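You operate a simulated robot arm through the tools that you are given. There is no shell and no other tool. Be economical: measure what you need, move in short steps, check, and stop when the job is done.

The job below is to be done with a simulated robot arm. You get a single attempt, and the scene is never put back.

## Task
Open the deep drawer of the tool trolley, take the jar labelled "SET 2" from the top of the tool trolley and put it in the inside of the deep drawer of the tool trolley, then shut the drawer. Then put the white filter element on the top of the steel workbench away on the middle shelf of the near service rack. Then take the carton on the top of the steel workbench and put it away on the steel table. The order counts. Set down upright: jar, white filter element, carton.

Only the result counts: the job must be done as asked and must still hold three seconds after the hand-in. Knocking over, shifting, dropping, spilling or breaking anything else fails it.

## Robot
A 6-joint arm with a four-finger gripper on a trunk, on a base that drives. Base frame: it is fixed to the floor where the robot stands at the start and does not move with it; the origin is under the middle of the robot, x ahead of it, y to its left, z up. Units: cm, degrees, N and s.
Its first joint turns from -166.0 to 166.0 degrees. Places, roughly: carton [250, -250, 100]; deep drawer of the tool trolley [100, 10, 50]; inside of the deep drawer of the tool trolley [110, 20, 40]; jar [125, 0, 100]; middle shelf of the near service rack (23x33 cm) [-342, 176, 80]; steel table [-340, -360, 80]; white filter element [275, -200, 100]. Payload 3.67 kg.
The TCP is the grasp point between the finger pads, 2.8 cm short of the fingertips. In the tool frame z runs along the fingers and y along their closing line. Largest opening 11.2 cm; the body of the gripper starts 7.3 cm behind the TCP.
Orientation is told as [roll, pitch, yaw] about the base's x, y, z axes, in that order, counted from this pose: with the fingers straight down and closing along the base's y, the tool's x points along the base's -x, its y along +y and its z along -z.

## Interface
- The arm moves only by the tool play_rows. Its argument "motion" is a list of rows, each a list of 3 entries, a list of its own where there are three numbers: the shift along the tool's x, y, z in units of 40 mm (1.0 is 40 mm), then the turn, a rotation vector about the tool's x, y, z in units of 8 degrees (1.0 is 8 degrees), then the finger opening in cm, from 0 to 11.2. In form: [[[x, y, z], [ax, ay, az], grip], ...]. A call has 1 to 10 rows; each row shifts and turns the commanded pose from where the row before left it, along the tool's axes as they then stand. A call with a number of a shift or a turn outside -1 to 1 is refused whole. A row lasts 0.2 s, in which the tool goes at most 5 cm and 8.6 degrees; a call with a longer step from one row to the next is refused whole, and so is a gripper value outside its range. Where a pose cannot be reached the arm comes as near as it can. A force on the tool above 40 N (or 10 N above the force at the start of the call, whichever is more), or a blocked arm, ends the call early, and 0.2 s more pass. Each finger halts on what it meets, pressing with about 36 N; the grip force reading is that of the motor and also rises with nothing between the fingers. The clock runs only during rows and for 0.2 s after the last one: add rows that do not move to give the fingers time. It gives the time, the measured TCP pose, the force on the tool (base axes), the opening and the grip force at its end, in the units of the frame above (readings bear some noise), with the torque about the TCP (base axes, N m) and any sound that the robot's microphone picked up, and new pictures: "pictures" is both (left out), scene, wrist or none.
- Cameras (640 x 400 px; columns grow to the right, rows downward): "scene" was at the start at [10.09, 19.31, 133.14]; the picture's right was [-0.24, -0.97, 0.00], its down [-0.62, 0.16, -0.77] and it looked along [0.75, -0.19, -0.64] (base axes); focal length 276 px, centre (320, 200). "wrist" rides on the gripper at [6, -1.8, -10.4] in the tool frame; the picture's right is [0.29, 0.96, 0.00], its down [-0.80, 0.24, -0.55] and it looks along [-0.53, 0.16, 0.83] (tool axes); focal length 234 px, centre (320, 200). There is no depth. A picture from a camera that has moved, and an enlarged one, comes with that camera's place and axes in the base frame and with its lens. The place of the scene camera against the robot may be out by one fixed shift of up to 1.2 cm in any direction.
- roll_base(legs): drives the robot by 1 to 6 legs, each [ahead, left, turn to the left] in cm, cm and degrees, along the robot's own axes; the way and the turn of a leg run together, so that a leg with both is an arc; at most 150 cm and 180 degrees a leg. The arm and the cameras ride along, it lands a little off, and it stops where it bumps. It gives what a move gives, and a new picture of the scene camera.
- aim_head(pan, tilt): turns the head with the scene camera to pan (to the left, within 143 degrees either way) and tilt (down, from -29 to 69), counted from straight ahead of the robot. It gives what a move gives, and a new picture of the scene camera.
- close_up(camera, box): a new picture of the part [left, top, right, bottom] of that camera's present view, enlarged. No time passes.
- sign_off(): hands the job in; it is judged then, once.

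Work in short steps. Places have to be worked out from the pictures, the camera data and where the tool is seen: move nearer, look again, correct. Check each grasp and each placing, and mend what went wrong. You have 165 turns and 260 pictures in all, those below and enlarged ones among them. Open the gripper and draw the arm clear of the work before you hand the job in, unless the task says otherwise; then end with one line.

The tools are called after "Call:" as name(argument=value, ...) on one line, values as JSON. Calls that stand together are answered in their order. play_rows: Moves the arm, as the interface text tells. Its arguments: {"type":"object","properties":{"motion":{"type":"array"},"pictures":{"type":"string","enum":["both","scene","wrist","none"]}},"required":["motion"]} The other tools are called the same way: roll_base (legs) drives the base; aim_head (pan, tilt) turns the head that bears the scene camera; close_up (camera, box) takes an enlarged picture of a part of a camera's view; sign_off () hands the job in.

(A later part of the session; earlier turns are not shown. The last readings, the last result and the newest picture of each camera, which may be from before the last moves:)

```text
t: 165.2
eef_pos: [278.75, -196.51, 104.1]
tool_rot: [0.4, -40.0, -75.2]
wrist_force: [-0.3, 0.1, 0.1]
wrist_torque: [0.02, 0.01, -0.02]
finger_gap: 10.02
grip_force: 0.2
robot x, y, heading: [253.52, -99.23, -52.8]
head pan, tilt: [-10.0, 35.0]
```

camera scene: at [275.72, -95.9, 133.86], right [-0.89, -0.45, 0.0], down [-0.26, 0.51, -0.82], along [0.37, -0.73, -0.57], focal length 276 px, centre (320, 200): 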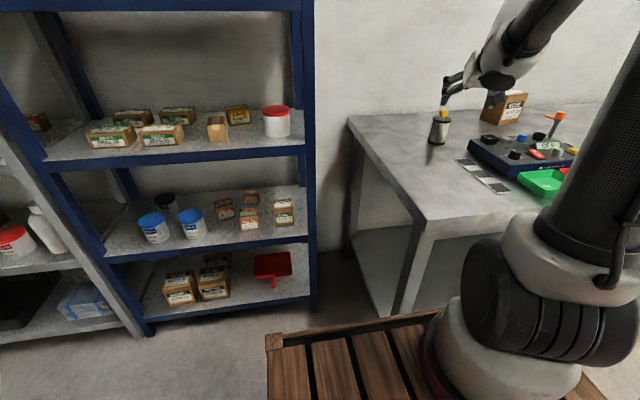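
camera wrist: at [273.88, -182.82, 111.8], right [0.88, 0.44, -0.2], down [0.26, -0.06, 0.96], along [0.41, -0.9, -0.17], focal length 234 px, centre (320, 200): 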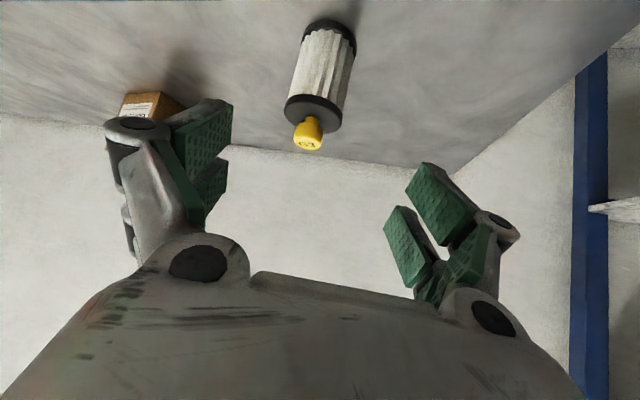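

Tilt 40° works. I go half of the remaining way and check.

Call:
play_rows(motion=[[[-0.09, 0.02, 0.7], [0, 0, 0], 10], [[-0.09, 0.02, 0.7], [0, 0, 0], 10]], pictures="both")

Call:
close_up(camera="scene", box=[400, 60, 520, 160])

```text
t: 165.8
eef_pos: [280.11, -200.61, 100.26]
tool_rot: [0.4, -39.9, -75.3]
wrist_force: [-0.8, -0.6, 0.9]
wrist_torque: [0.06, 0.0, -0.01]
finger_gap: 9.98
grip_force: 0.0
robot x, y, heading: [253.16, -99.61, -53.0]
head pan, tilt: [-10.0, 35.0]
camera scene: at [275.71, -95.87, 133.86], right [-0.89, -0.45, 0.0], down [-0.26, 0.51, -0.82], along [0.37, -0.73, -0.57], focal length 276 px, centre (320, 200)
camera wrist: at [275.22, -190.22, 104.25], right [0.87, 0.46, -0.18], down [0.29, -0.19, 0.94], along [0.4, -0.87, -0.3], focal length 234 px, centre (320, 200)
```

scene: 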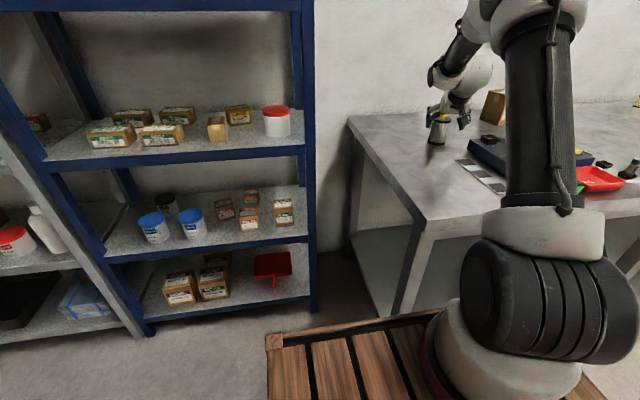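
wrist: 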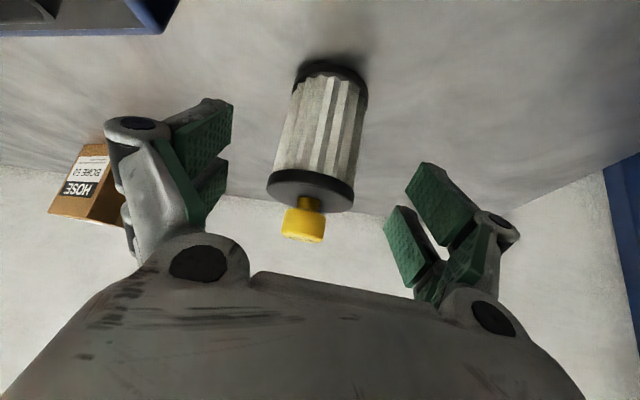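

```text
4.00 times, centred on (460, 110) of scene
camera zoom: at [275.71, -95.87, 133.86], right [-0.89, -0.45, 0.0], down [-0.26, 0.51, -0.82], along [0.37, -0.73, -0.57], focal length 1102 px, centre (-240, 560)
```

zoom: 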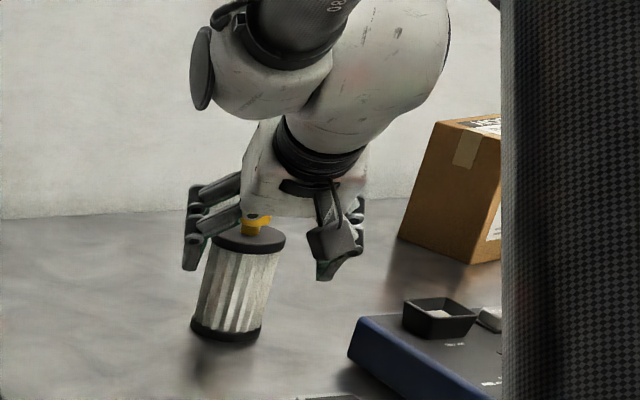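

The filter axis is at (281.4,-205.3), cap top z≈98.5, bench ≈89. I advance the last 7 cm.

Call:
play_rows(motion=[[[-0.07, 0.01, 0.6], [0, 0, 0], 10], [[-0.07, 0.01, 0.6], [0, 0, 0], 10], [[0, 0, 0.48], [0, 0, 0], 10]], pictures="wrist")

```text
t: 166.6
eef_pos: [281.32, -205.07, 95.3]
tool_rot: [0.3, -39.9, -75.3]
wrist_force: [0.4, 0.1, 0.4]
wrist_torque: [0.0, 0.02, 0.01]
finger_gap: 9.99
grip_force: 0.0
robot x, y, heading: [253.47, -99.18, -52.9]
head pan, tilt: [-10.0, 35.0]
camera wrist: at [276.57, -194.75, 99.41], right [0.87, 0.46, -0.18], down [0.29, -0.19, 0.94], along [0.4, -0.87, -0.3], focal length 234 px, centre (320, 200)
```

wrist: 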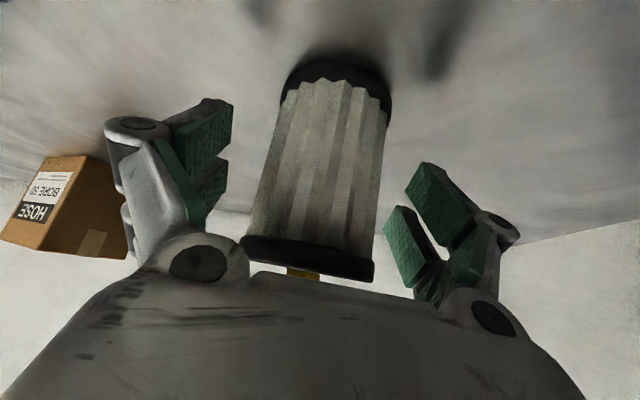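

Centred on the pleats below the cap. I close the grip.

Call:
play_rows(motion=[[[0, 0, 0], [0, 0, 0], 8], [[0, 0, 0], [0, 0, 0], 6], [[0, 0, 0], [0, 0, 0], 5], [[0, 0, 0], [0, 0, 0], 5]], pictures="wrist")

```text
t: 167.6
eef_pos: [281.41, -205.12, 95.42]
tool_rot: [0.5, -39.8, -75.3]
wrist_force: [0.4, 0.5, -0.5]
wrist_torque: [0.01, 0.02, -0.04]
finger_gap: 6.33
grip_force: 36.3
robot x, y, heading: [253.56, -99.23, -53.0]
head pan, tilt: [-10.0, 35.0]
camera wrist: at [276.57, -194.74, 99.39], right [0.87, 0.46, -0.18], down [0.29, -0.19, 0.94], along [0.4, -0.87, -0.3], focal length 234 px, centre (320, 200)
```

wrist: 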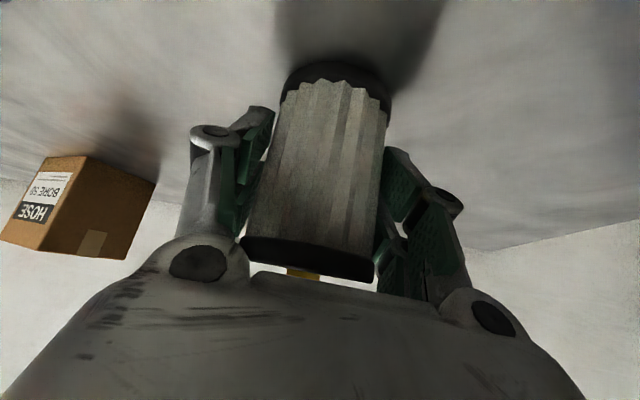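

Held (6.3 cm). I lift straight up and draw back a bit.

Call:
play_rows(motion=[[[-0.32, 0, -0.38], [0, 0, 0], 5], [[-0.643, 0, -0.766], [0, 0, 0], 5], [[-0.643, 0, -0.766], [0, 0, 0], 5], [[-0.643, 0, -0.766], [0, 0, 0], 5], [[-0.643, 0, -0.766], [0, 0, 0], 5], [[-0.643, 0, -0.766], [0, 0, 0], 5], [[0.766, 0, -0.643], [0, 0, 0], 5], [[0.766, 0, -0.643], [0, 0, 0], 5], [[0.766, 0, -0.643], [0, 0, 0], 5]], pictures="both")

```text
t: 169.6
eef_pos: [278.23, -193.64, 117.28]
tool_rot: [0.5, -39.8, -75.3]
wrist_force: [0.4, -1.1, -3.4]
wrist_torque: [-0.01, -0.02, 0.02]
finger_gap: 6.29
grip_force: 35.5
robot x, y, heading: [253.28, -99.22, -53.0]
head pan, tilt: [-10.0, 35.0]
camera scene: at [275.74, -95.96, 133.86], right [-0.89, -0.45, 0.0], down [-0.26, 0.51, -0.82], along [0.37, -0.73, -0.57], focal length 276 px, centre (320, 200)
camera wrist: at [273.37, -183.25, 121.27], right [0.87, 0.46, -0.18], down [0.29, -0.19, 0.94], along [0.4, -0.87, -0.3], focal length 234 px, centre (320, 200)
```

scene: 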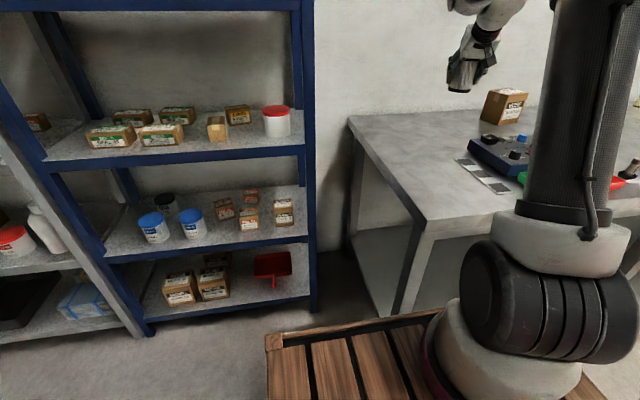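
wrist: 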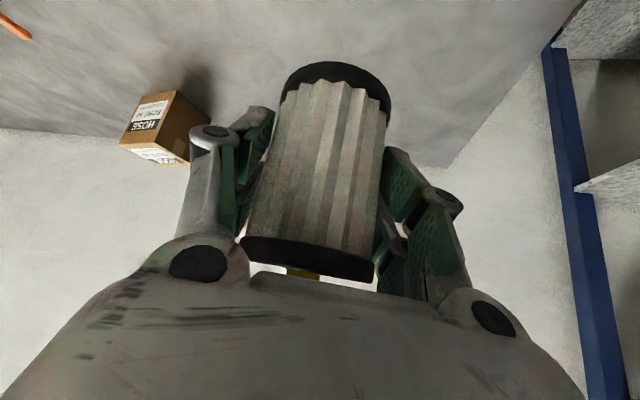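

Lifted cleanly. I raise the arm higher and pull it in, then turn right and drive out along the bench, keeping off sign and trolley.

Call:
play_rows(motion=[[[-0.643, 0, -0.766], [0, 0, 0], 5], [[-0.643, 0, -0.766], [0, 0, 0], 5], [[-0.643, 0, -0.766], [0, 0, 0], 5], [[0.766, 0, -0.643], [0, 0, 0], 5], [[0.766, 0, -0.643], [0, 0, 0], 5]], pictures="none")

Call:
roll_base(legs=[[0, 0, -127], [119, 89, 0], [150, 0, 0], [80, -110, 0]])

Call:
aim_head(pan=-25, tilt=15)

```text
t: 170.8
eef_pos: [276.07, -185.84, 129.18]
tool_rot: [0.4, -39.9, -75.2]
wrist_force: [0.9, -1.0, -3.7]
wrist_torque: [0.0, -0.04, 0.03]
finger_gap: 6.31
grip_force: 36.3
robot x, y, heading: [253.25, -99.21, -53.3]
head pan, tilt: [-10.0, 35.0]
```

```text
t: 196.8
eef_pos: [-173.45, -39.05, 129.35]
tool_rot: [0.4, -39.8, 156.0]
wrist_force: [-0.2, -0.4, -1.4]
wrist_torque: [-0.02, -0.02, -0.01]
finger_gap: 6.33
grip_force: 35.8
robot x, y, heading: [-91.78, -75.82, 178.4]
head pan, tilt: [-10.0, 35.0]
camera scene: at [-103.23, -95.26, 133.86], right [0.2, 0.98, 0.0], down [0.56, -0.12, -0.82], along [-0.8, 0.16, -0.57], focal length 276 px, centre (320, 200)
```

scene: 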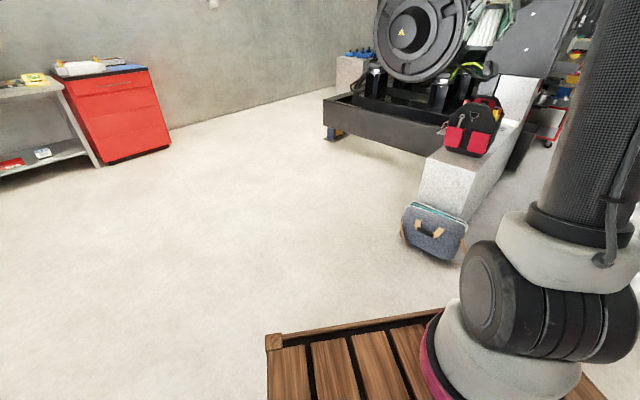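

```text
t: 197.6
eef_pos: [-173.37, -39.03, 129.32]
tool_rot: [0.4, -39.8, 156.0]
wrist_force: [-1.3, 0.2, -1.8]
wrist_torque: [-0.01, -0.01, -0.03]
finger_gap: 6.32
grip_force: 36.3
robot x, y, heading: [-91.88, -75.35, 178.2]
head pan, tilt: [-25.0, 15.0]
camera scene: at [-102.95, -92.85, 137.05], right [0.45, 0.89, 0.0], down [0.23, -0.12, -0.97], along [-0.86, 0.43, -0.26], focal length 276 px, centre (320, 200)
```

scene: 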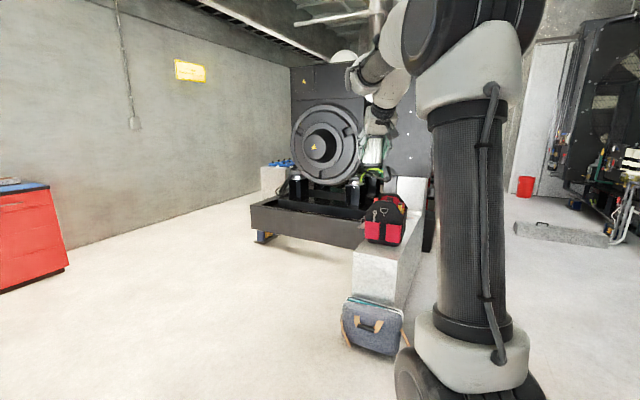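

The rack is hidden behind the second machine from here. I drive on to about (-150,60) for a view down the aisle.

Call:
roll_base(legs=[[62, -133, 0]])

Call:
aim_head(pan=-65, tilt=20)

```text
t: 204.9
eef_pos: [-233.04, 93.62, 129.33]
tool_rot: [0.4, -39.7, 156.5]
wrist_force: [0.6, 0.1, -1.8]
wrist_torque: [0.02, -0.02, -0.01]
finger_gap: 6.31
grip_force: 36.1
robot x, y, heading: [-150.86, 57.77, 179.1]
head pan, tilt: [-25.0, 15.0]
camera scene: at [-162.13, 40.31, 137.06], right [0.44, 0.9, 0.0], down [0.23, -0.11, -0.97], along [-0.87, 0.43, -0.26], focal length 276 px, centre (320, 200)
```

scene: 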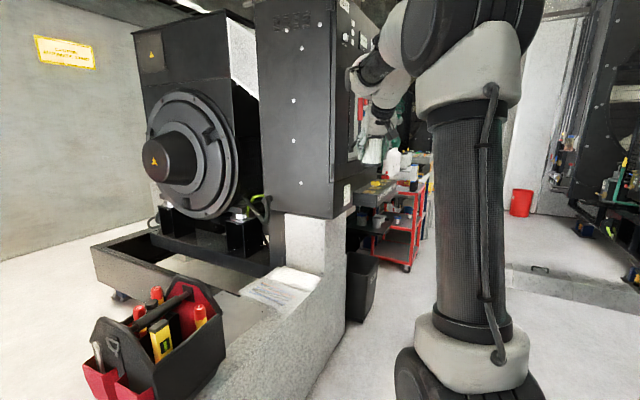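

```text
t: 205.9
eef_pos: [-233.12, 93.43, 129.27]
tool_rot: [0.4, -39.8, 156.5]
wrist_force: [0.6, -0.4, -1.1]
wrist_torque: [0.02, 0.01, -0.02]
finger_gap: 6.31
grip_force: 36.3
robot x, y, heading: [-151.58, 57.79, 179.0]
head pan, tilt: [-65.0, 20.0]
camera scene: at [-157.52, 44.71, 136.24], right [0.91, 0.41, 0.0], down [0.14, -0.31, -0.94], along [-0.38, 0.86, -0.34], focal length 276 px, centre (320, 200)
```

scene: 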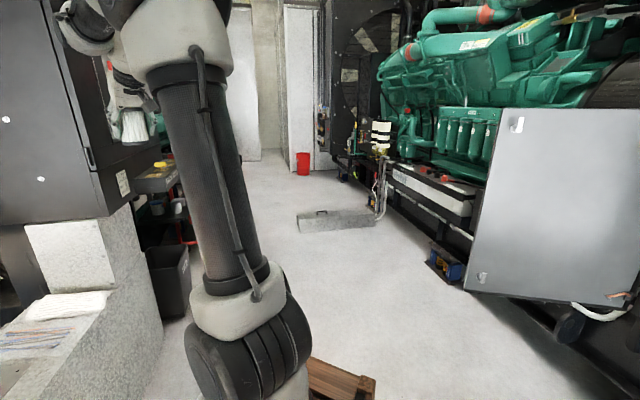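

The aisle leads up-left; the rack is on its left side past the black bin. I drive on to about (-200,170) and look at it.

Call:
roll_base(legs=[[46, -112, 0]])

Call:
aim_head(pan=10, tilt=25)

```text
t: 212.1
eef_pos: [-277.69, 205.9, 129.21]
tool_rot: [0.4, -39.8, 157.0]
wrist_force: [-0.1, -0.1, -1.6]
wrist_torque: [0.0, -0.02, 0.0]
finger_gap: 6.3
grip_force: 36.1
robot x, y, heading: [-195.14, 171.03, 179.2]
head pan, tilt: [-65.0, 20.0]
camera scene: at [-201.8, 157.75, 136.24], right [0.91, 0.41, 0.0], down [0.14, -0.31, -0.94], along [-0.39, 0.86, -0.34], focal length 276 px, centre (320, 200)
```

scene: 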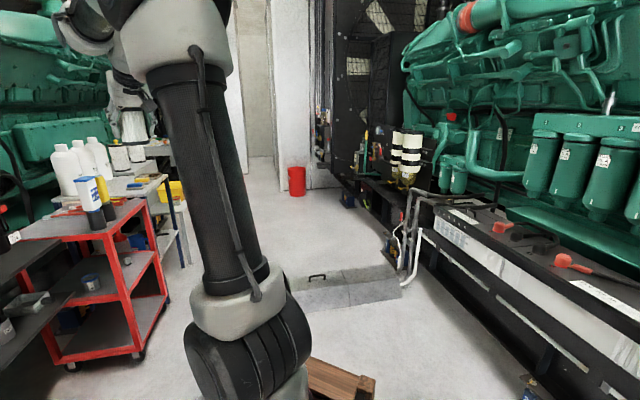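

```text
t: 213.6
eef_pos: [-277.68, 206.07, 129.33]
tool_rot: [0.3, -39.8, 157.0]
wrist_force: [1.0, 0.0, -1.8]
wrist_torque: [0.01, -0.05, -0.03]
finger_gap: 6.27
grip_force: 36.5
robot x, y, heading: [-195.61, 170.49, 179.2]
head pan, tilt: [10.0, 25.0]
camera scene: at [-207.06, 147.78, 135.43], right [-0.16, 0.99, 0.0], down [0.42, 0.07, -0.91], along [-0.89, -0.15, -0.42], focal length 276 px, centre (320, 200)
```

scene: 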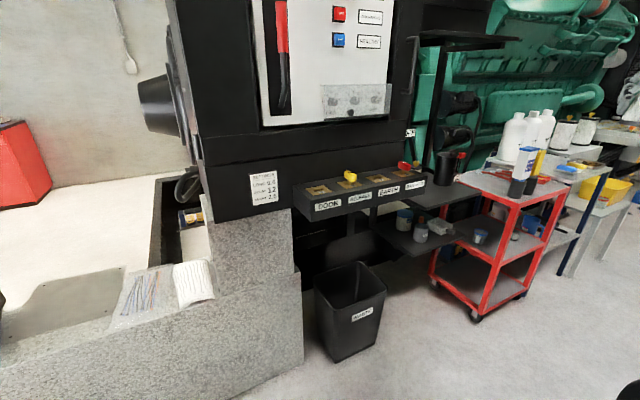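

The black rack beside the cabinet has its middle shelf near pixel (440,190), with a lot of free height above. I zoom on it.

Call:
close_up(camera="scene", box=[360, 20, 560, 270])

Call:
close_up(camera="scene", box=[370, 140, 500, 221])

```text
1.60 times, centred on (460, 145) of scene
camera zoom: at [-207.06, 147.78, 135.43], right [-0.16, 0.99, 0.0], down [0.42, 0.07, -0.91], along [-0.89, -0.15, -0.42], focal length 441 px, centre (96, 288)
```

zoom: 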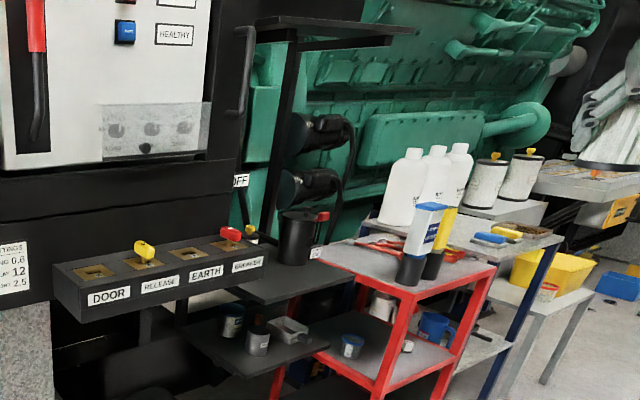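

```text
4.92 times, centred on (435, 180) of scene
camera zoom: at [-207.06, 147.78, 135.43], right [-0.16, 0.99, 0.0], down [0.42, 0.07, -0.91], along [-0.89, -0.15, -0.42], focal length 1357 px, centre (-246, 296)
```

zoom: 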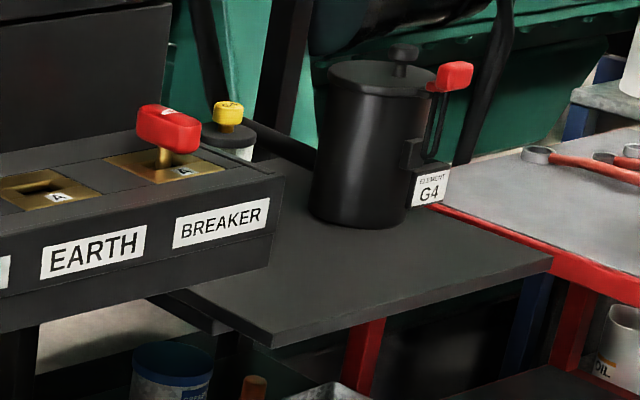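

The middle shelf's front part is free (a black pot stands behind right; a key box overhangs at left). I first centre the arm ahead of my base so I can approach the rack squarely from the right.

Call:
play_rows(motion=[[[0.298, 0.92, -0.25], [0, 0, 0], 5], [[0.298, 0.92, -0.25], [0, 0, 0], 5], [[0.298, 0.92, -0.25], [0, 0, 0], 5], [[0.298, 0.92, -0.25], [0, 0, 0], 5], [[0.298, 0.92, -0.25], [0, 0, 0], 5], [[0.298, 0.92, -0.25], [0, 0, 0], 5], [[0.298, 0.92, -0.25], [0, 0, 0], 5], [[0.298, 0.92, -0.25], [0, 0, 0], 5], [[0.298, 0.92, -0.25], [0, 0, 0], 5]], pictures="none")

Call:
play_rows(motion=[[[0, 0, 0], [-0.643, 0, -0.766], 5], [[0, 0, 0], [-0.643, 0, -0.766], 5], [[0, 0, 0], [-0.48, 0, -0.575], 5]], pictures="none")

Call:
roll_base(legs=[[55, -75, 0], [0, 0, 37]])

```text
t: 215.6
eef_pos: [-277.57, 170.11, 129.56]
tool_rot: [0.5, -40.0, 157.0]
wrist_force: [-0.8, 1.0, -1.1]
wrist_torque: [-0.02, -0.02, 0.05]
finger_gap: 6.3
grip_force: 36.2
robot x, y, heading: [-195.28, 170.8, 179.5]
head pan, tilt: [10.0, 25.0]
```

```text
t: 216.3
eef_pos: [-277.57, 169.95, 129.54]
tool_rot: [0.4, -40.1, 179.1]
wrist_force: [0.7, -0.1, -2.6]
wrist_torque: [0.02, -0.02, 0.0]
finger_gap: 6.3
grip_force: 36.3
robot x, y, heading: [-195.58, 170.66, 179.4]
head pan, tilt: [10.0, 25.0]
```

```text
t: 223.0
eef_pos: [-313.95, 195.88, 129.59]
tool_rot: [0.4, -40.1, -143.5]
wrist_force: [0.0, 1.1, -2.6]
wrist_torque: [-0.03, 0.02, 0.01]
finger_gap: 6.29
grip_force: 36.2
robot x, y, heading: [-249.53, 246.58, -143.4]
head pan, tilt: [10.0, 25.0]
camera scene: at [-244.43, 221.23, 135.43], right [-0.73, 0.68, 0.0], down [0.29, 0.31, -0.91], along [-0.62, -0.66, -0.42], focal length 276 px, centre (320, 200)
```

scene: 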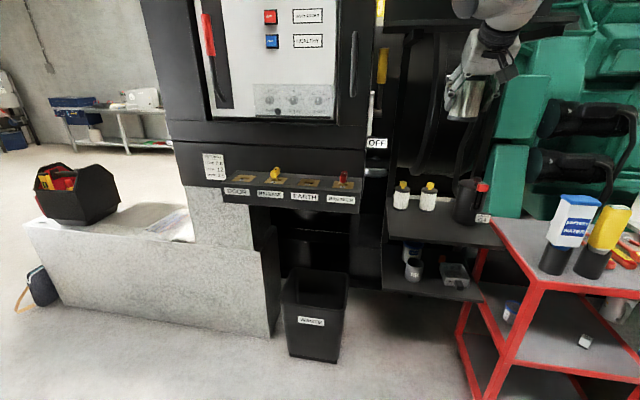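

Now the shelf is squarely visible: two more white filters and the pot stand along its back. I zoom in to find the free space.

Call:
close_up(camera="scene", box=[360, 150, 520, 260])

Call:
close_up(camera="wrist", box=[0, 0, 640, 400])

```text
3.64 times, centred on (440, 205) of scene
camera zoom: at [-244.43, 221.23, 135.43], right [-0.73, 0.68, 0.0], down [0.29, 0.31, -0.91], along [-0.62, -0.66, -0.42], focal length 1002 px, centre (-116, 182)
```

zoom: 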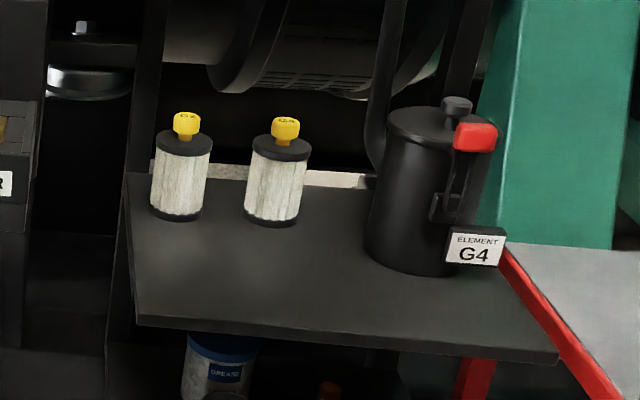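

```text
1.00 times, centred on (320, 200) of wrist (not enlarged: the box is as wide or as high as the picture)
camera zoom: at [-306.07, 204.0, 133.57], right [0.75, -0.64, -0.18], down [-0.06, -0.34, 0.94], along [-0.66, -0.69, -0.3], focal length 234 px, centre (320, 200)
```

zoom: 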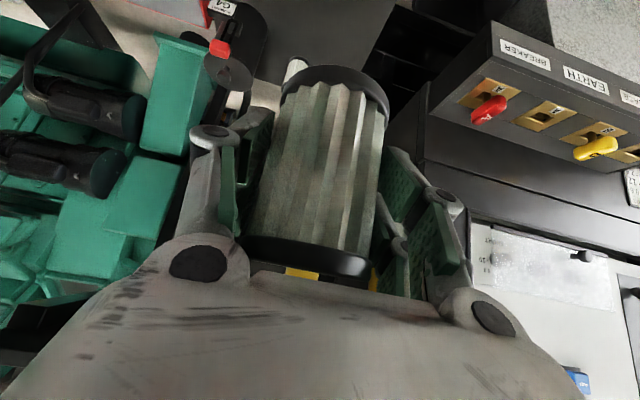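

The free front area of the shelf centres near (-335,182), shelf top z≈82, and there is another shelf above at about 146, so I go down in front first and enter low.

Call:
play_rows(motion=[[[-0.766, -0.1, 0.643], [0, 0, 0], 5], [[-0.766, -0.1, 0.643], [0, 0, 0], 5], [[0.643, -0.1, 0.766], [0, 0, 0], 5], [[0.643, 0, 0.766], [0, 0, 0], 5], [[0.643, 0, 0.766], [0, 0, 0], 5], [[0.643, 0, 0.766], [0, 0, 0], 5], [[0.643, 0, 0.766], [0, 0, 0], 5], [[0.643, 0, 0.766], [0, 0, 0], 5], [[0.643, 0, 0.766], [0, 0, 0], 5]], pictures="both")

```text
t: 225.0
eef_pos: [-320.77, 191.93, 101.45]
tool_rot: [0.9, -39.8, -144.2]
wrist_force: [1.9, -2.0, -1.1]
wrist_torque: [0.09, 0.1, -0.08]
finger_gap: 6.31
grip_force: 35.9
robot x, y, heading: [-249.08, 246.57, -143.1]
head pan, tilt: [10.0, 25.0]
camera scene: at [-244.33, 221.2, 135.42], right [-0.73, 0.68, 0.0], down [0.29, 0.31, -0.91], along [-0.62, -0.66, -0.42], focal length 276 px, centre (320, 200)
camera wrist: at [-312.9, 200.06, 105.56], right [0.75, -0.64, -0.17], down [-0.07, -0.34, 0.94], along [-0.66, -0.69, -0.3], focal length 234 px, centre (320, 200)
```

scene: 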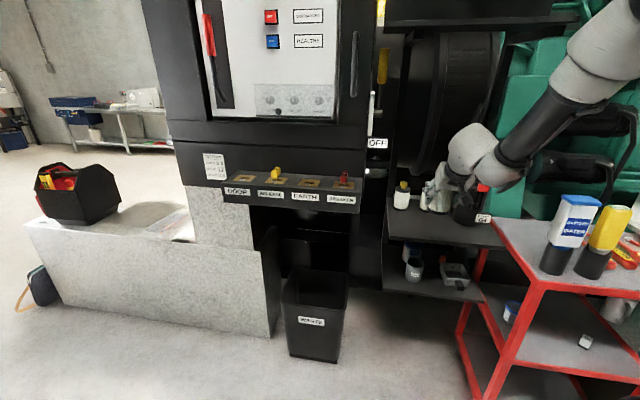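
wrist: 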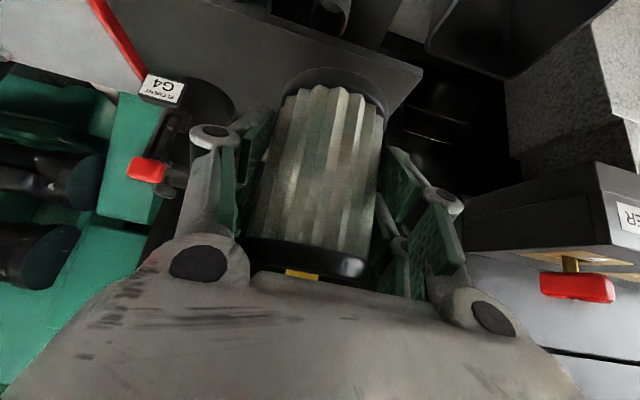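

The shelf comes out at z≈80. I enter horizontally 20 cm to above the free spot (-337,181).

Call:
play_rows(motion=[[[-0.766, -0.04, 0.643], [0, 0, 0], 5], [[-0.766, -0.04, 0.643], [0, 0, 0], 5], [[-0.766, -0.04, 0.643], [0, 0, 0], 5], [[-0.766, -0.04, 0.643], [0, 0, 0], 5], [[-0.766, -0.04, 0.643], [0, 0, 0], 5]], pictures="both")

Call:
close_up(camera="scene", box=[360, 130, 520, 260])

```text
t: 226.2
eef_pos: [-337.37, 180.54, 101.36]
tool_rot: [0.5, -40.0, -143.6]
wrist_force: [0.6, 0.5, 0.3]
wrist_torque: [0.04, -0.06, -0.01]
finger_gap: 6.33
grip_force: 36.3
robot x, y, heading: [-249.08, 246.4, -143.4]
head pan, tilt: [10.0, 25.0]
camera scene: at [-244.39, 221.25, 135.43], right [-0.73, 0.68, 0.0], down [0.29, 0.31, -0.91], along [-0.62, -0.66, -0.42], focal length 276 px, centre (320, 200)
camera wrist: at [-329.53, 188.67, 105.45], right [0.75, -0.64, -0.18], down [-0.06, -0.34, 0.94], along [-0.66, -0.69, -0.3], focal length 234 px, centre (320, 200)
```

scene: 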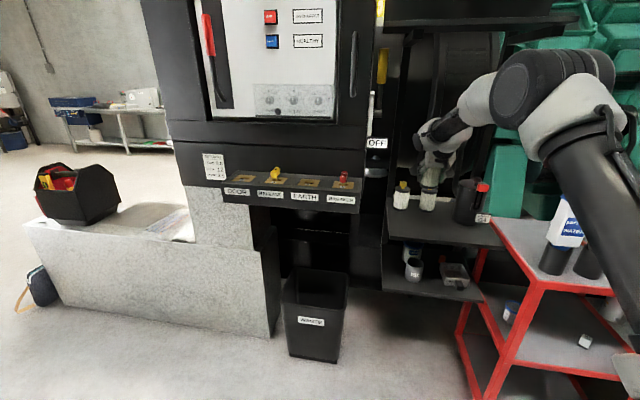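
wrist: 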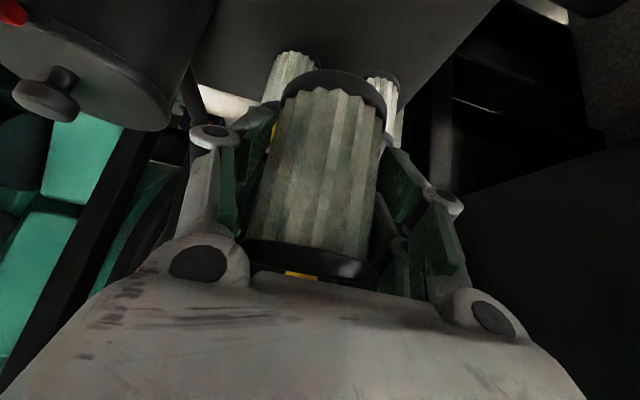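

```text
3.08 times, centred on (440, 195) of scene
camera zoom: at [-244.39, 221.25, 135.43], right [-0.73, 0.68, 0.0], down [0.29, 0.31, -0.91], along [-0.62, -0.66, -0.42], focal length 848 px, centre (-49, 215)
```

zoom: 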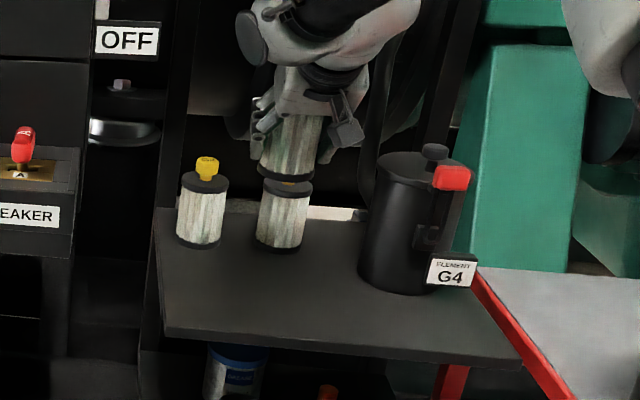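

The held filter is right where planned; the shelf seems at z≈78. I descend 12 cm, then feel for contact.

Call:
play_rows(motion=[[[0.643, 0, 0.766], [0, 0, 0], 5], [[0.643, 0, 0.766], [0, 0, 0], 5], [[0.643, 0, 0.766], [0, 0, 0], 5]], pictures="both")

```text
t: 227.0
eef_pos: [-337.2, 180.54, 89.55]
tool_rot: [0.4, -40.1, -143.5]
wrist_force: [0.1, -0.1, 0.1]
wrist_torque: [0.04, -0.01, -0.03]
finger_gap: 6.33
grip_force: 36.0
robot x, y, heading: [-249.09, 246.45, -143.1]
head pan, tilt: [10.0, 25.0]
camera scene: at [-244.39, 221.24, 135.43], right [-0.73, 0.68, 0.0], down [0.29, 0.31, -0.91], along [-0.62, -0.66, -0.42], focal length 276 px, centre (320, 200)
camera wrist: at [-329.48, 188.71, 93.52], right [0.75, -0.64, -0.18], down [-0.06, -0.34, 0.94], along [-0.66, -0.69, -0.3], focal length 234 px, centre (320, 200)
```

scene: 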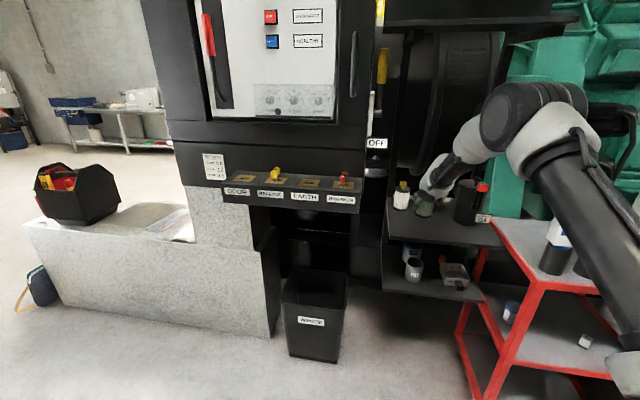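
wrist: 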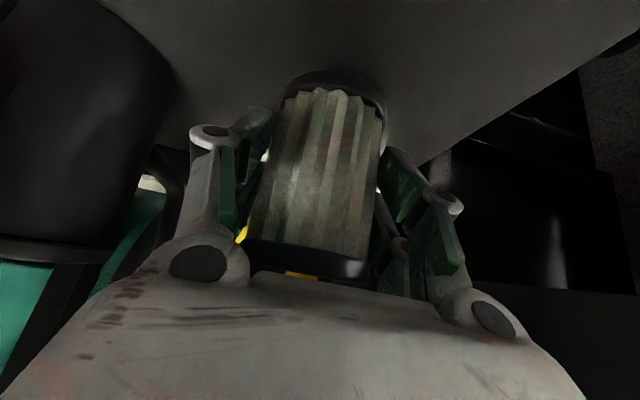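

Still free. I lower in half-centimetre steps until contact.

Call:
play_rows(motion=[[[0.08, 0, 0.096], [0, 0, 0], 5], [[0.08, 0, 0.096], [0, 0, 0], 5], [[0.08, 0, 0.096], [0, 0, 0], 5], [[0.08, 0, 0.096], [0, 0, 0], 5], [[0.08, 0, 0.096], [0, 0, 0], 5], [[0.08, 0, 0.096], [0, 0, 0], 5], [[0.065, 0, 0.077], [0, 0, 0], 5]], pictures="none")

```text
t: 228.6
eef_pos: [-337.43, 180.62, 86.25]
tool_rot: [0.3, -40.0, -143.6]
wrist_force: [0.2, 0.5, -1.1]
wrist_torque: [0.0, -0.01, 0.02]
finger_gap: 6.29
grip_force: 35.9
robot x, y, heading: [-249.32, 246.88, -143.0]
head pan, tilt: [10.0, 25.0]
```

Call:
play_rows(motion=[[[0.065, 0, 0.077], [0, 0, 0], 5], [[0.065, 0, 0.077], [0, 0, 0], 5], [[0.05, 0, 0.06], [0, 0, 0], 5], [[0.05, 0, 0.06], [0, 0, 0], 5], [[0.05, 0, 0.06], [0, 0, 0], 5], [[0.05, 0, 0.06], [0, 0, 0], 5]], pictures="none")

```text
t: 230.0
eef_pos: [-337.26, 180.64, 84.35]
tool_rot: [0.4, -40.2, -143.6]
wrist_force: [-6.6, -3.8, 29.6]
wrist_torque: [-0.27, 0.32, -0.06]
finger_gap: 6.34
grip_force: 35.4
robot x, y, heading: [-249.02, 246.44, -142.9]
head pan, tilt: [10.0, 25.0]
```

Contact at TCP z=84.4 (shelf at 78). I ease off a hair and open the fingers.

Call:
play_rows(motion=[[[-0.02, 0, -0.025], [0, 0, 0], 5], [[0, 0, 0], [0, 0, 0], 6.6], [[0, 0, 0], [0, 0, 0], 7.5], [[0, 0, 0], [0, 0, 0], 8.6], [[0, 0, 0], [0, 0, 0], 8.6]], pictures="both")

Call:
close_up(camera="scene", box=[360, 150, 520, 260])

```text
t: 231.2
eef_pos: [-337.23, 180.5, 84.17]
tool_rot: [0.5, -39.9, -143.6]
wrist_force: [0.5, 0.4, 0.2]
wrist_torque: [-0.02, -0.03, -0.02]
finger_gap: 8.59
grip_force: 0.0
robot x, y, heading: [-248.98, 246.34, -143.3]
head pan, tilt: [10.0, 25.0]
camera scene: at [-244.43, 221.23, 135.43], right [-0.73, 0.68, 0.0], down [0.29, 0.31, -0.91], along [-0.62, -0.66, -0.42], focal length 276 px, centre (320, 200)
camera wrist: at [-329.48, 188.76, 88.23], right [0.75, -0.64, -0.18], down [-0.06, -0.34, 0.94], along [-0.66, -0.69, -0.3], focal length 234 px, centre (320, 200)
```

scene: 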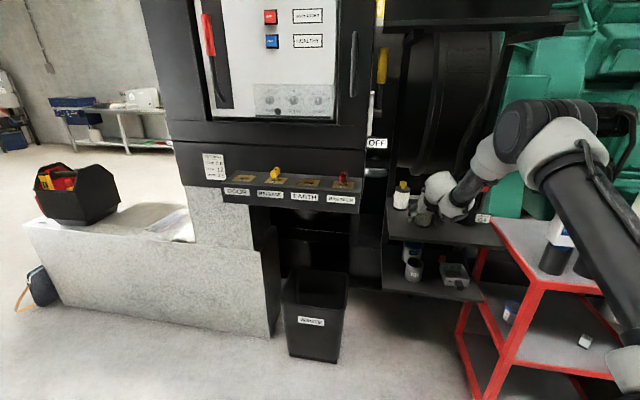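
wrist: 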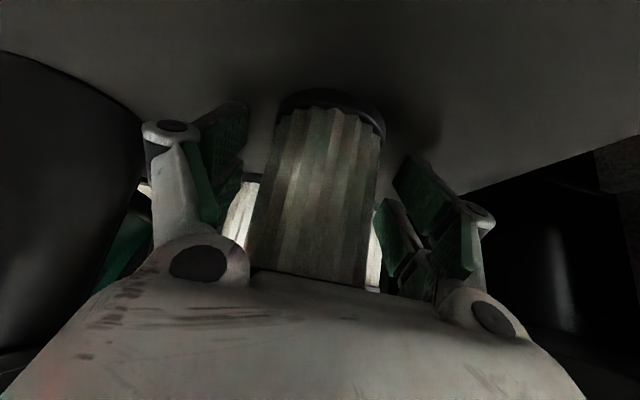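

```text
3.64 times, centred on (440, 205) of scene
camera zoom: at [-244.43, 221.23, 135.43], right [-0.73, 0.68, 0.0], down [0.29, 0.31, -0.91], along [-0.62, -0.66, -0.42], focal length 1002 px, centre (-116, 182)
```

zoom: 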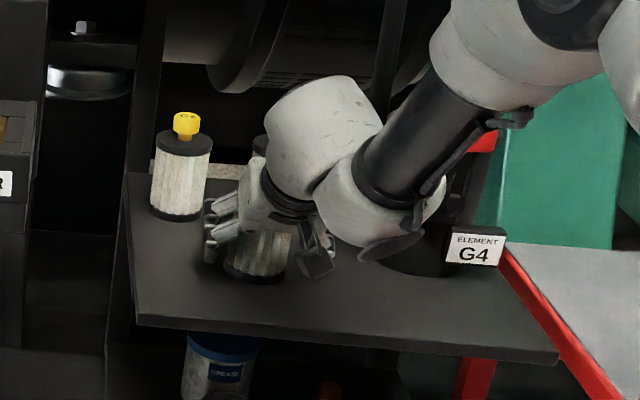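

Standing upright. I withdraw along the tool axis.

Call:
play_rows(motion=[[[0, 0, -0.3], [0, 0, 0], 8.8], [[0, 0, -0.6], [0, 0, 0], 8.8], [[0, 0, -0.9], [0, 0, 0], 8.8], [[0, 0, -1], [0, 0, 0], 8.8], [[0, 0, -1], [0, 0, 0], 8.8], [[0.766, 0, -0.643], [0, 0, 0], 8.8], [[0.766, 0, -0.643], [0, 0, 0], 8.8]], pictures="both")

Call:
close_up(camera="scene", box=[360, 150, 520, 260])

```text
t: 232.8
eef_pos: [-323.14, 191.23, 95.84]
tool_rot: [0.4, -39.9, -143.6]
wrist_force: [1.1, -0.2, -0.5]
wrist_torque: [-0.04, 0.04, 0.02]
finger_gap: 8.78
grip_force: 0.2
robot x, y, heading: [-249.25, 246.49, -143.1]
head pan, tilt: [10.0, 25.0]
camera scene: at [-244.45, 221.21, 135.43], right [-0.73, 0.68, 0.0], down [0.29, 0.31, -0.91], along [-0.62, -0.66, -0.42], focal length 276 px, centre (320, 200)
camera wrist: at [-315.34, 199.38, 99.83], right [0.75, -0.64, -0.18], down [-0.06, -0.34, 0.94], along [-0.66, -0.69, -0.3], focal length 234 px, centre (320, 200)
```

scene: 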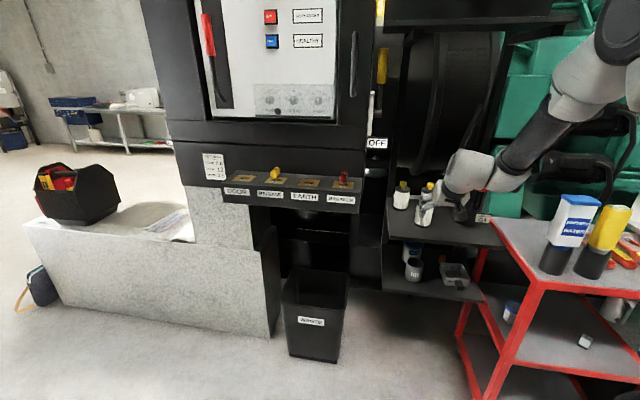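
wrist: 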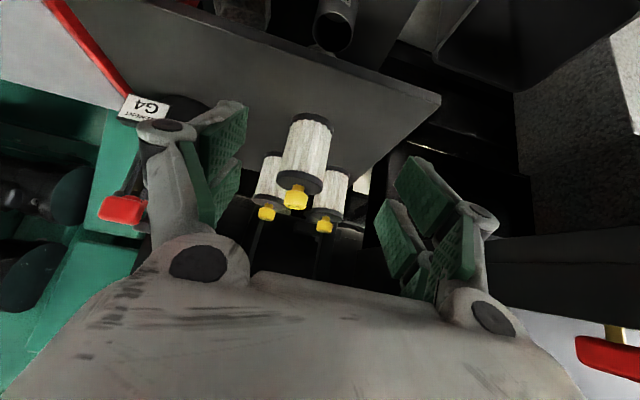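

```text
3.64 times, centred on (440, 205) of scene
camera zoom: at [-244.45, 221.21, 135.43], right [-0.73, 0.68, 0.0], down [0.29, 0.31, -0.91], along [-0.62, -0.66, -0.42], focal length 1002 px, centre (-116, 182)
```

zoom: 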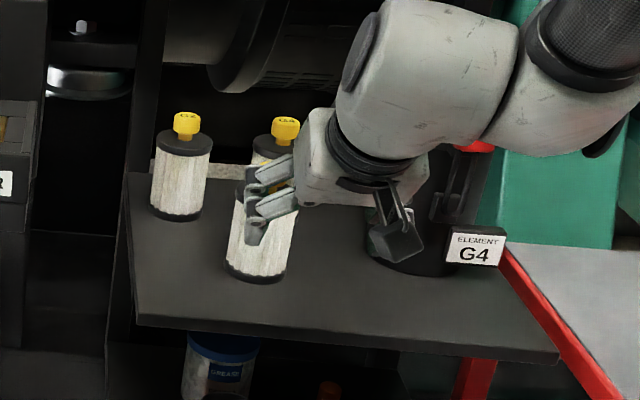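

All three filters stand upright on the shelf; mine is placed. I raise the arm, and drive back out of the aisle the way I came.

Call:
play_rows(motion=[[[-0.4, 0, -0.85], [0, 0, 0], 8], [[-0.5, 0, -0.8], [0, 0, 0], 8], [[-0.643, 0, -0.766], [0, 0, 0], 8], [[-0.643, 0, -0.766], [0, 0, 0], 8], [[-0.643, 0, -0.766], [0, 0, 0], 8], [[-0.643, 0, -0.766], [0, 0, 0], 8], [[-0.643, 0, -0.766], [0, 0, 0], 8], [[-0.643, 0, -0.766], [0, 0, 0], 8]], pictures="none")

Call:
roll_base(legs=[[0, 0, -37], [-55, 75, 0], [-46, 112, 0], [-62, 133, 0], [-80, 110, 0], [-145, 0, 0]])

```text
t: 234.6
eef_pos: [-322.09, 192.14, 127.13]
tool_rot: [0.4, -39.9, -143.6]
wrist_force: [-0.5, -0.2, 0.0]
wrist_torque: [0.04, -0.01, 0.01]
finger_gap: 8.01
grip_force: 0.1
robot x, y, heading: [-249.67, 246.89, -143.2]
head pan, tilt: [10.0, 25.0]
```

```text
t: 266.9
eef_pos: [43.45, -185.4, 127.24]
tool_rot: [0.3, -39.9, 178.6]
wrist_force: [0.3, 0.0, -0.3]
wrist_torque: [0.01, -0.03, -0.01]
finger_gap: 7.99
grip_force: 0.1
robot x, y, heading: [133.98, -187.31, 179.1]
head pan, tilt: [10.0, 25.0]
camera scene: at [122.62, -210.22, 135.43], right [-0.16, 0.99, 0.0], down [0.42, 0.07, -0.91], along [-0.9, -0.14, -0.42], focal length 276 px, centre (320, 200)
```

scene: 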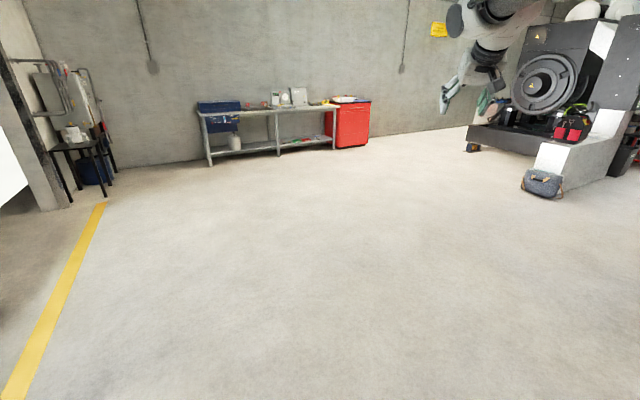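

Back near the bench. I turn to face it again and slide to in front of the carton.

Call:
roll_base(legs=[[0, 0, 127.8], [0, 67, 0], [10, 0, 0]])

Call:
aim_head(pan=0, tilt=25)

Call:
close_up(camera="wrist", box=[0, 0, 640, 400])

```text
t: 276.6
eef_pos: [247.75, -229.33, 127.15]
tool_rot: [0.5, -40.0, -54.0]
wrist_force: [-0.1, 1.0, 0.0]
wrist_torque: [0.01, 0.0, -0.01]
finger_gap: 8.02
grip_force: 0.0
robot x, y, heading: [194.01, -155.92, -54.1]
head pan, tilt: [10.0, 25.0]
camera scene: at [219.22, -151.34, 135.43], right [-0.69, -0.72, 0.0], down [-0.31, 0.29, -0.91], along [0.65, -0.63, -0.42], focal length 276 px, centre (320, 200)
```

scene: 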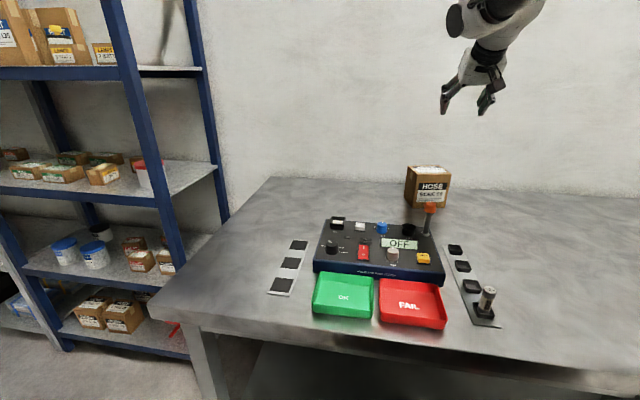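

```text
t: 277.4
eef_pos: [247.83, -229.41, 127.26]
tool_rot: [0.4, -40.0, -54.0]
wrist_force: [0.2, -0.3, 0.1]
wrist_torque: [0.03, 0.0, 0.01]
finger_gap: 8.03
grip_force: 0.0
robot x, y, heading: [193.99, -155.91, -53.7]
head pan, tilt: [0.0, 25.0]
camera scene: at [218.02, -152.4, 135.43], right [-0.81, -0.59, 0.0], down [-0.25, 0.34, -0.91], along [0.54, -0.73, -0.42], focal length 276 px, centre (320, 200)
```

scene: 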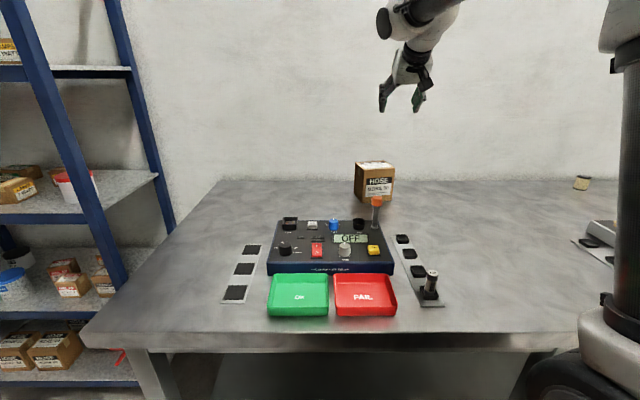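

```text
1.00 times, centred on (320, 200) of wrist (not enlarged: the box is as wide or as high as the picture)
camera zoom: at [239.56, -221.35, 131.22], right [0.64, 0.74, -0.18], down [0.34, -0.07, 0.94], along [0.69, -0.67, -0.3], focal length 234 px, centre (320, 200)
```

zoom: 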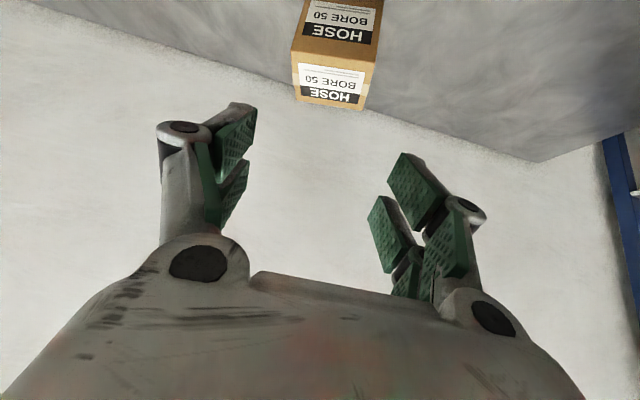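

The carton is turned a bit relative to the bench; I need its exact sizes to know which way it fits the gripper. I zoom in.

Call:
close_up(camera="scene", box=[340, 145, 420, 210])

Call:
close_up(camera="wrist", box=[260, 0, 420, 120])

```text
6.15 times, centred on (380, 178) of scene
camera zoom: at [218.02, -152.4, 135.43], right [-0.81, -0.59, 0.0], down [-0.25, 0.34, -0.91], along [0.54, -0.73, -0.42], focal length 1696 px, centre (-49, 338)
```

zoom: 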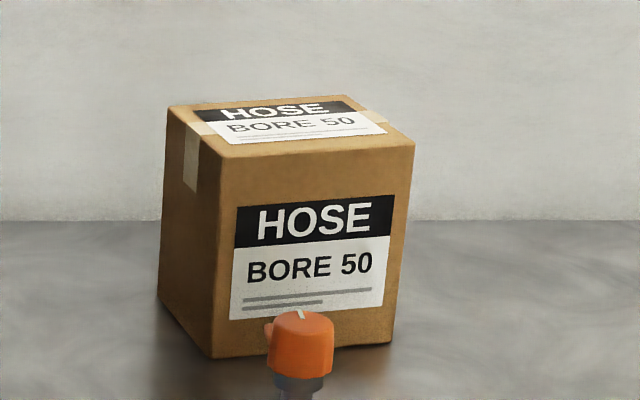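

```text
3.33 times, centred on (340, 60) of wrist
camera zoom: at [239.56, -221.35, 131.22], right [0.64, 0.74, -0.18], down [0.34, -0.07, 0.94], along [0.69, -0.67, -0.3], focal length 781 px, centre (253, 667)
```

zoom: 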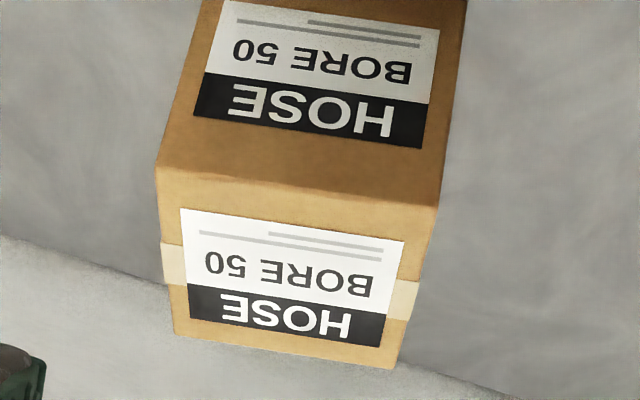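

The carton is about 12 × 10 × 13 cm, turned so that its 10 cm side points away from me, and it stands too far back for a vertical grasp. I'll hook its back top edge with both fingers and draw it about 11 cm nearer; the space in front of it is free. First I move 5 cm closer and bring the fingers above its back edge.

Call:
roll_base(legs=[[5, 0, 0]])

Call:
play_rows(motion=[[[0, 0, 0], [-0.643, 0, -0.766], 7], [[0, 0, 0], [-0.32, 0, -0.38], 7], [[-0.264, -0.054, 0.93], [0, 0, 0], 7], [[-0.264, -0.054, 0.93], [0, 0, 0], 7], [[-0.264, -0.054, 0.93], [0, 0, 0], 7], [[-0.264, -0.054, 0.93], [0, 0, 0], 7], [[-0.264, -0.054, 0.93], [0, 0, 0], 7], [[-0.264, -0.054, 0.93], [0, 0, 0], 7]], pictures="both")

```text
t: 278.3
eef_pos: [250.82, -233.39, 127.25]
tool_rot: [0.4, -40.0, -54.1]
wrist_force: [-0.1, -0.1, 0.5]
wrist_torque: [-0.01, 0.02, 0.02]
finger_gap: 8.0
grip_force: 0.1
robot x, y, heading: [196.96, -160.0, -54.0]
head pan, tilt: [0.0, 25.0]
camera scene: at [220.98, -156.45, 135.43], right [-0.81, -0.59, 0.0], down [-0.25, 0.34, -0.91], along [0.54, -0.73, -0.42], focal length 276 px, centre (320, 200)
```

scene: 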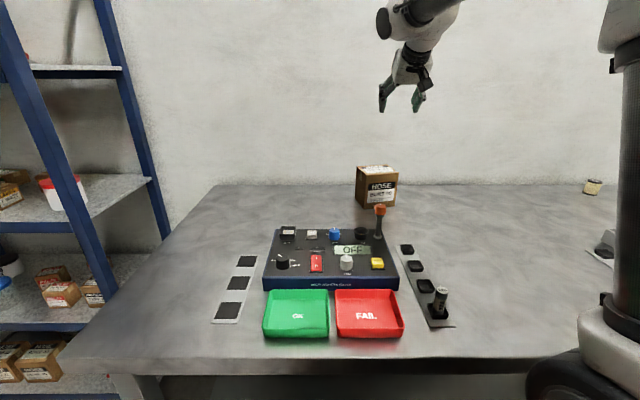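

```text
t: 280.1
eef_pos: [264.1, -247.18, 114.42]
tool_rot: [0.4, -40.2, -42.2]
wrist_force: [-1.0, 0.4, 2.0]
wrist_torque: [0.03, 0.04, -0.02]
finger_gap: 7.0
grip_force: 0.0
robot x, y, heading: [196.95, -159.71, -54.0]
head pan, tilt: [0.0, 25.0]
camera scene: at [220.93, -156.4, 135.44], right [-0.81, -0.59, 0.0], down [-0.25, 0.34, -0.91], along [0.54, -0.73, -0.42], focal length 276 px, centre (320, 200)
camera wrist: at [254.49, -241.1, 118.37], right [0.48, 0.86, -0.18], down [0.34, 0.01, 0.94], along [0.81, -0.51, -0.29], focal length 234 px, centre (320, 200)
```

scene: 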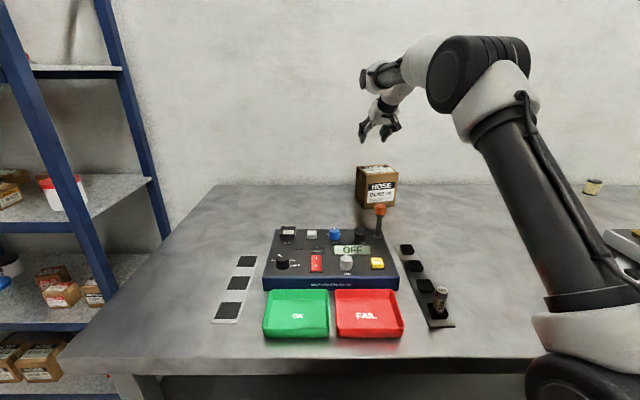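
wrist: 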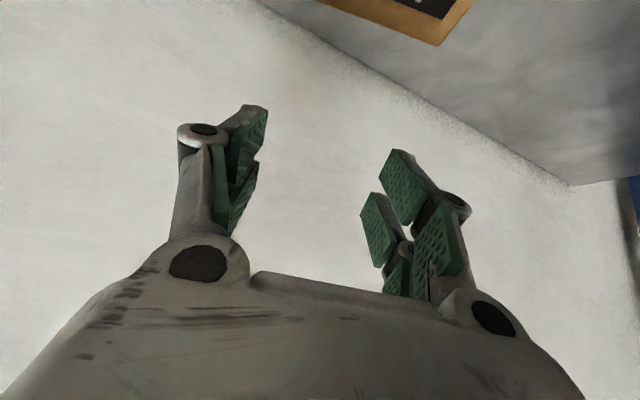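

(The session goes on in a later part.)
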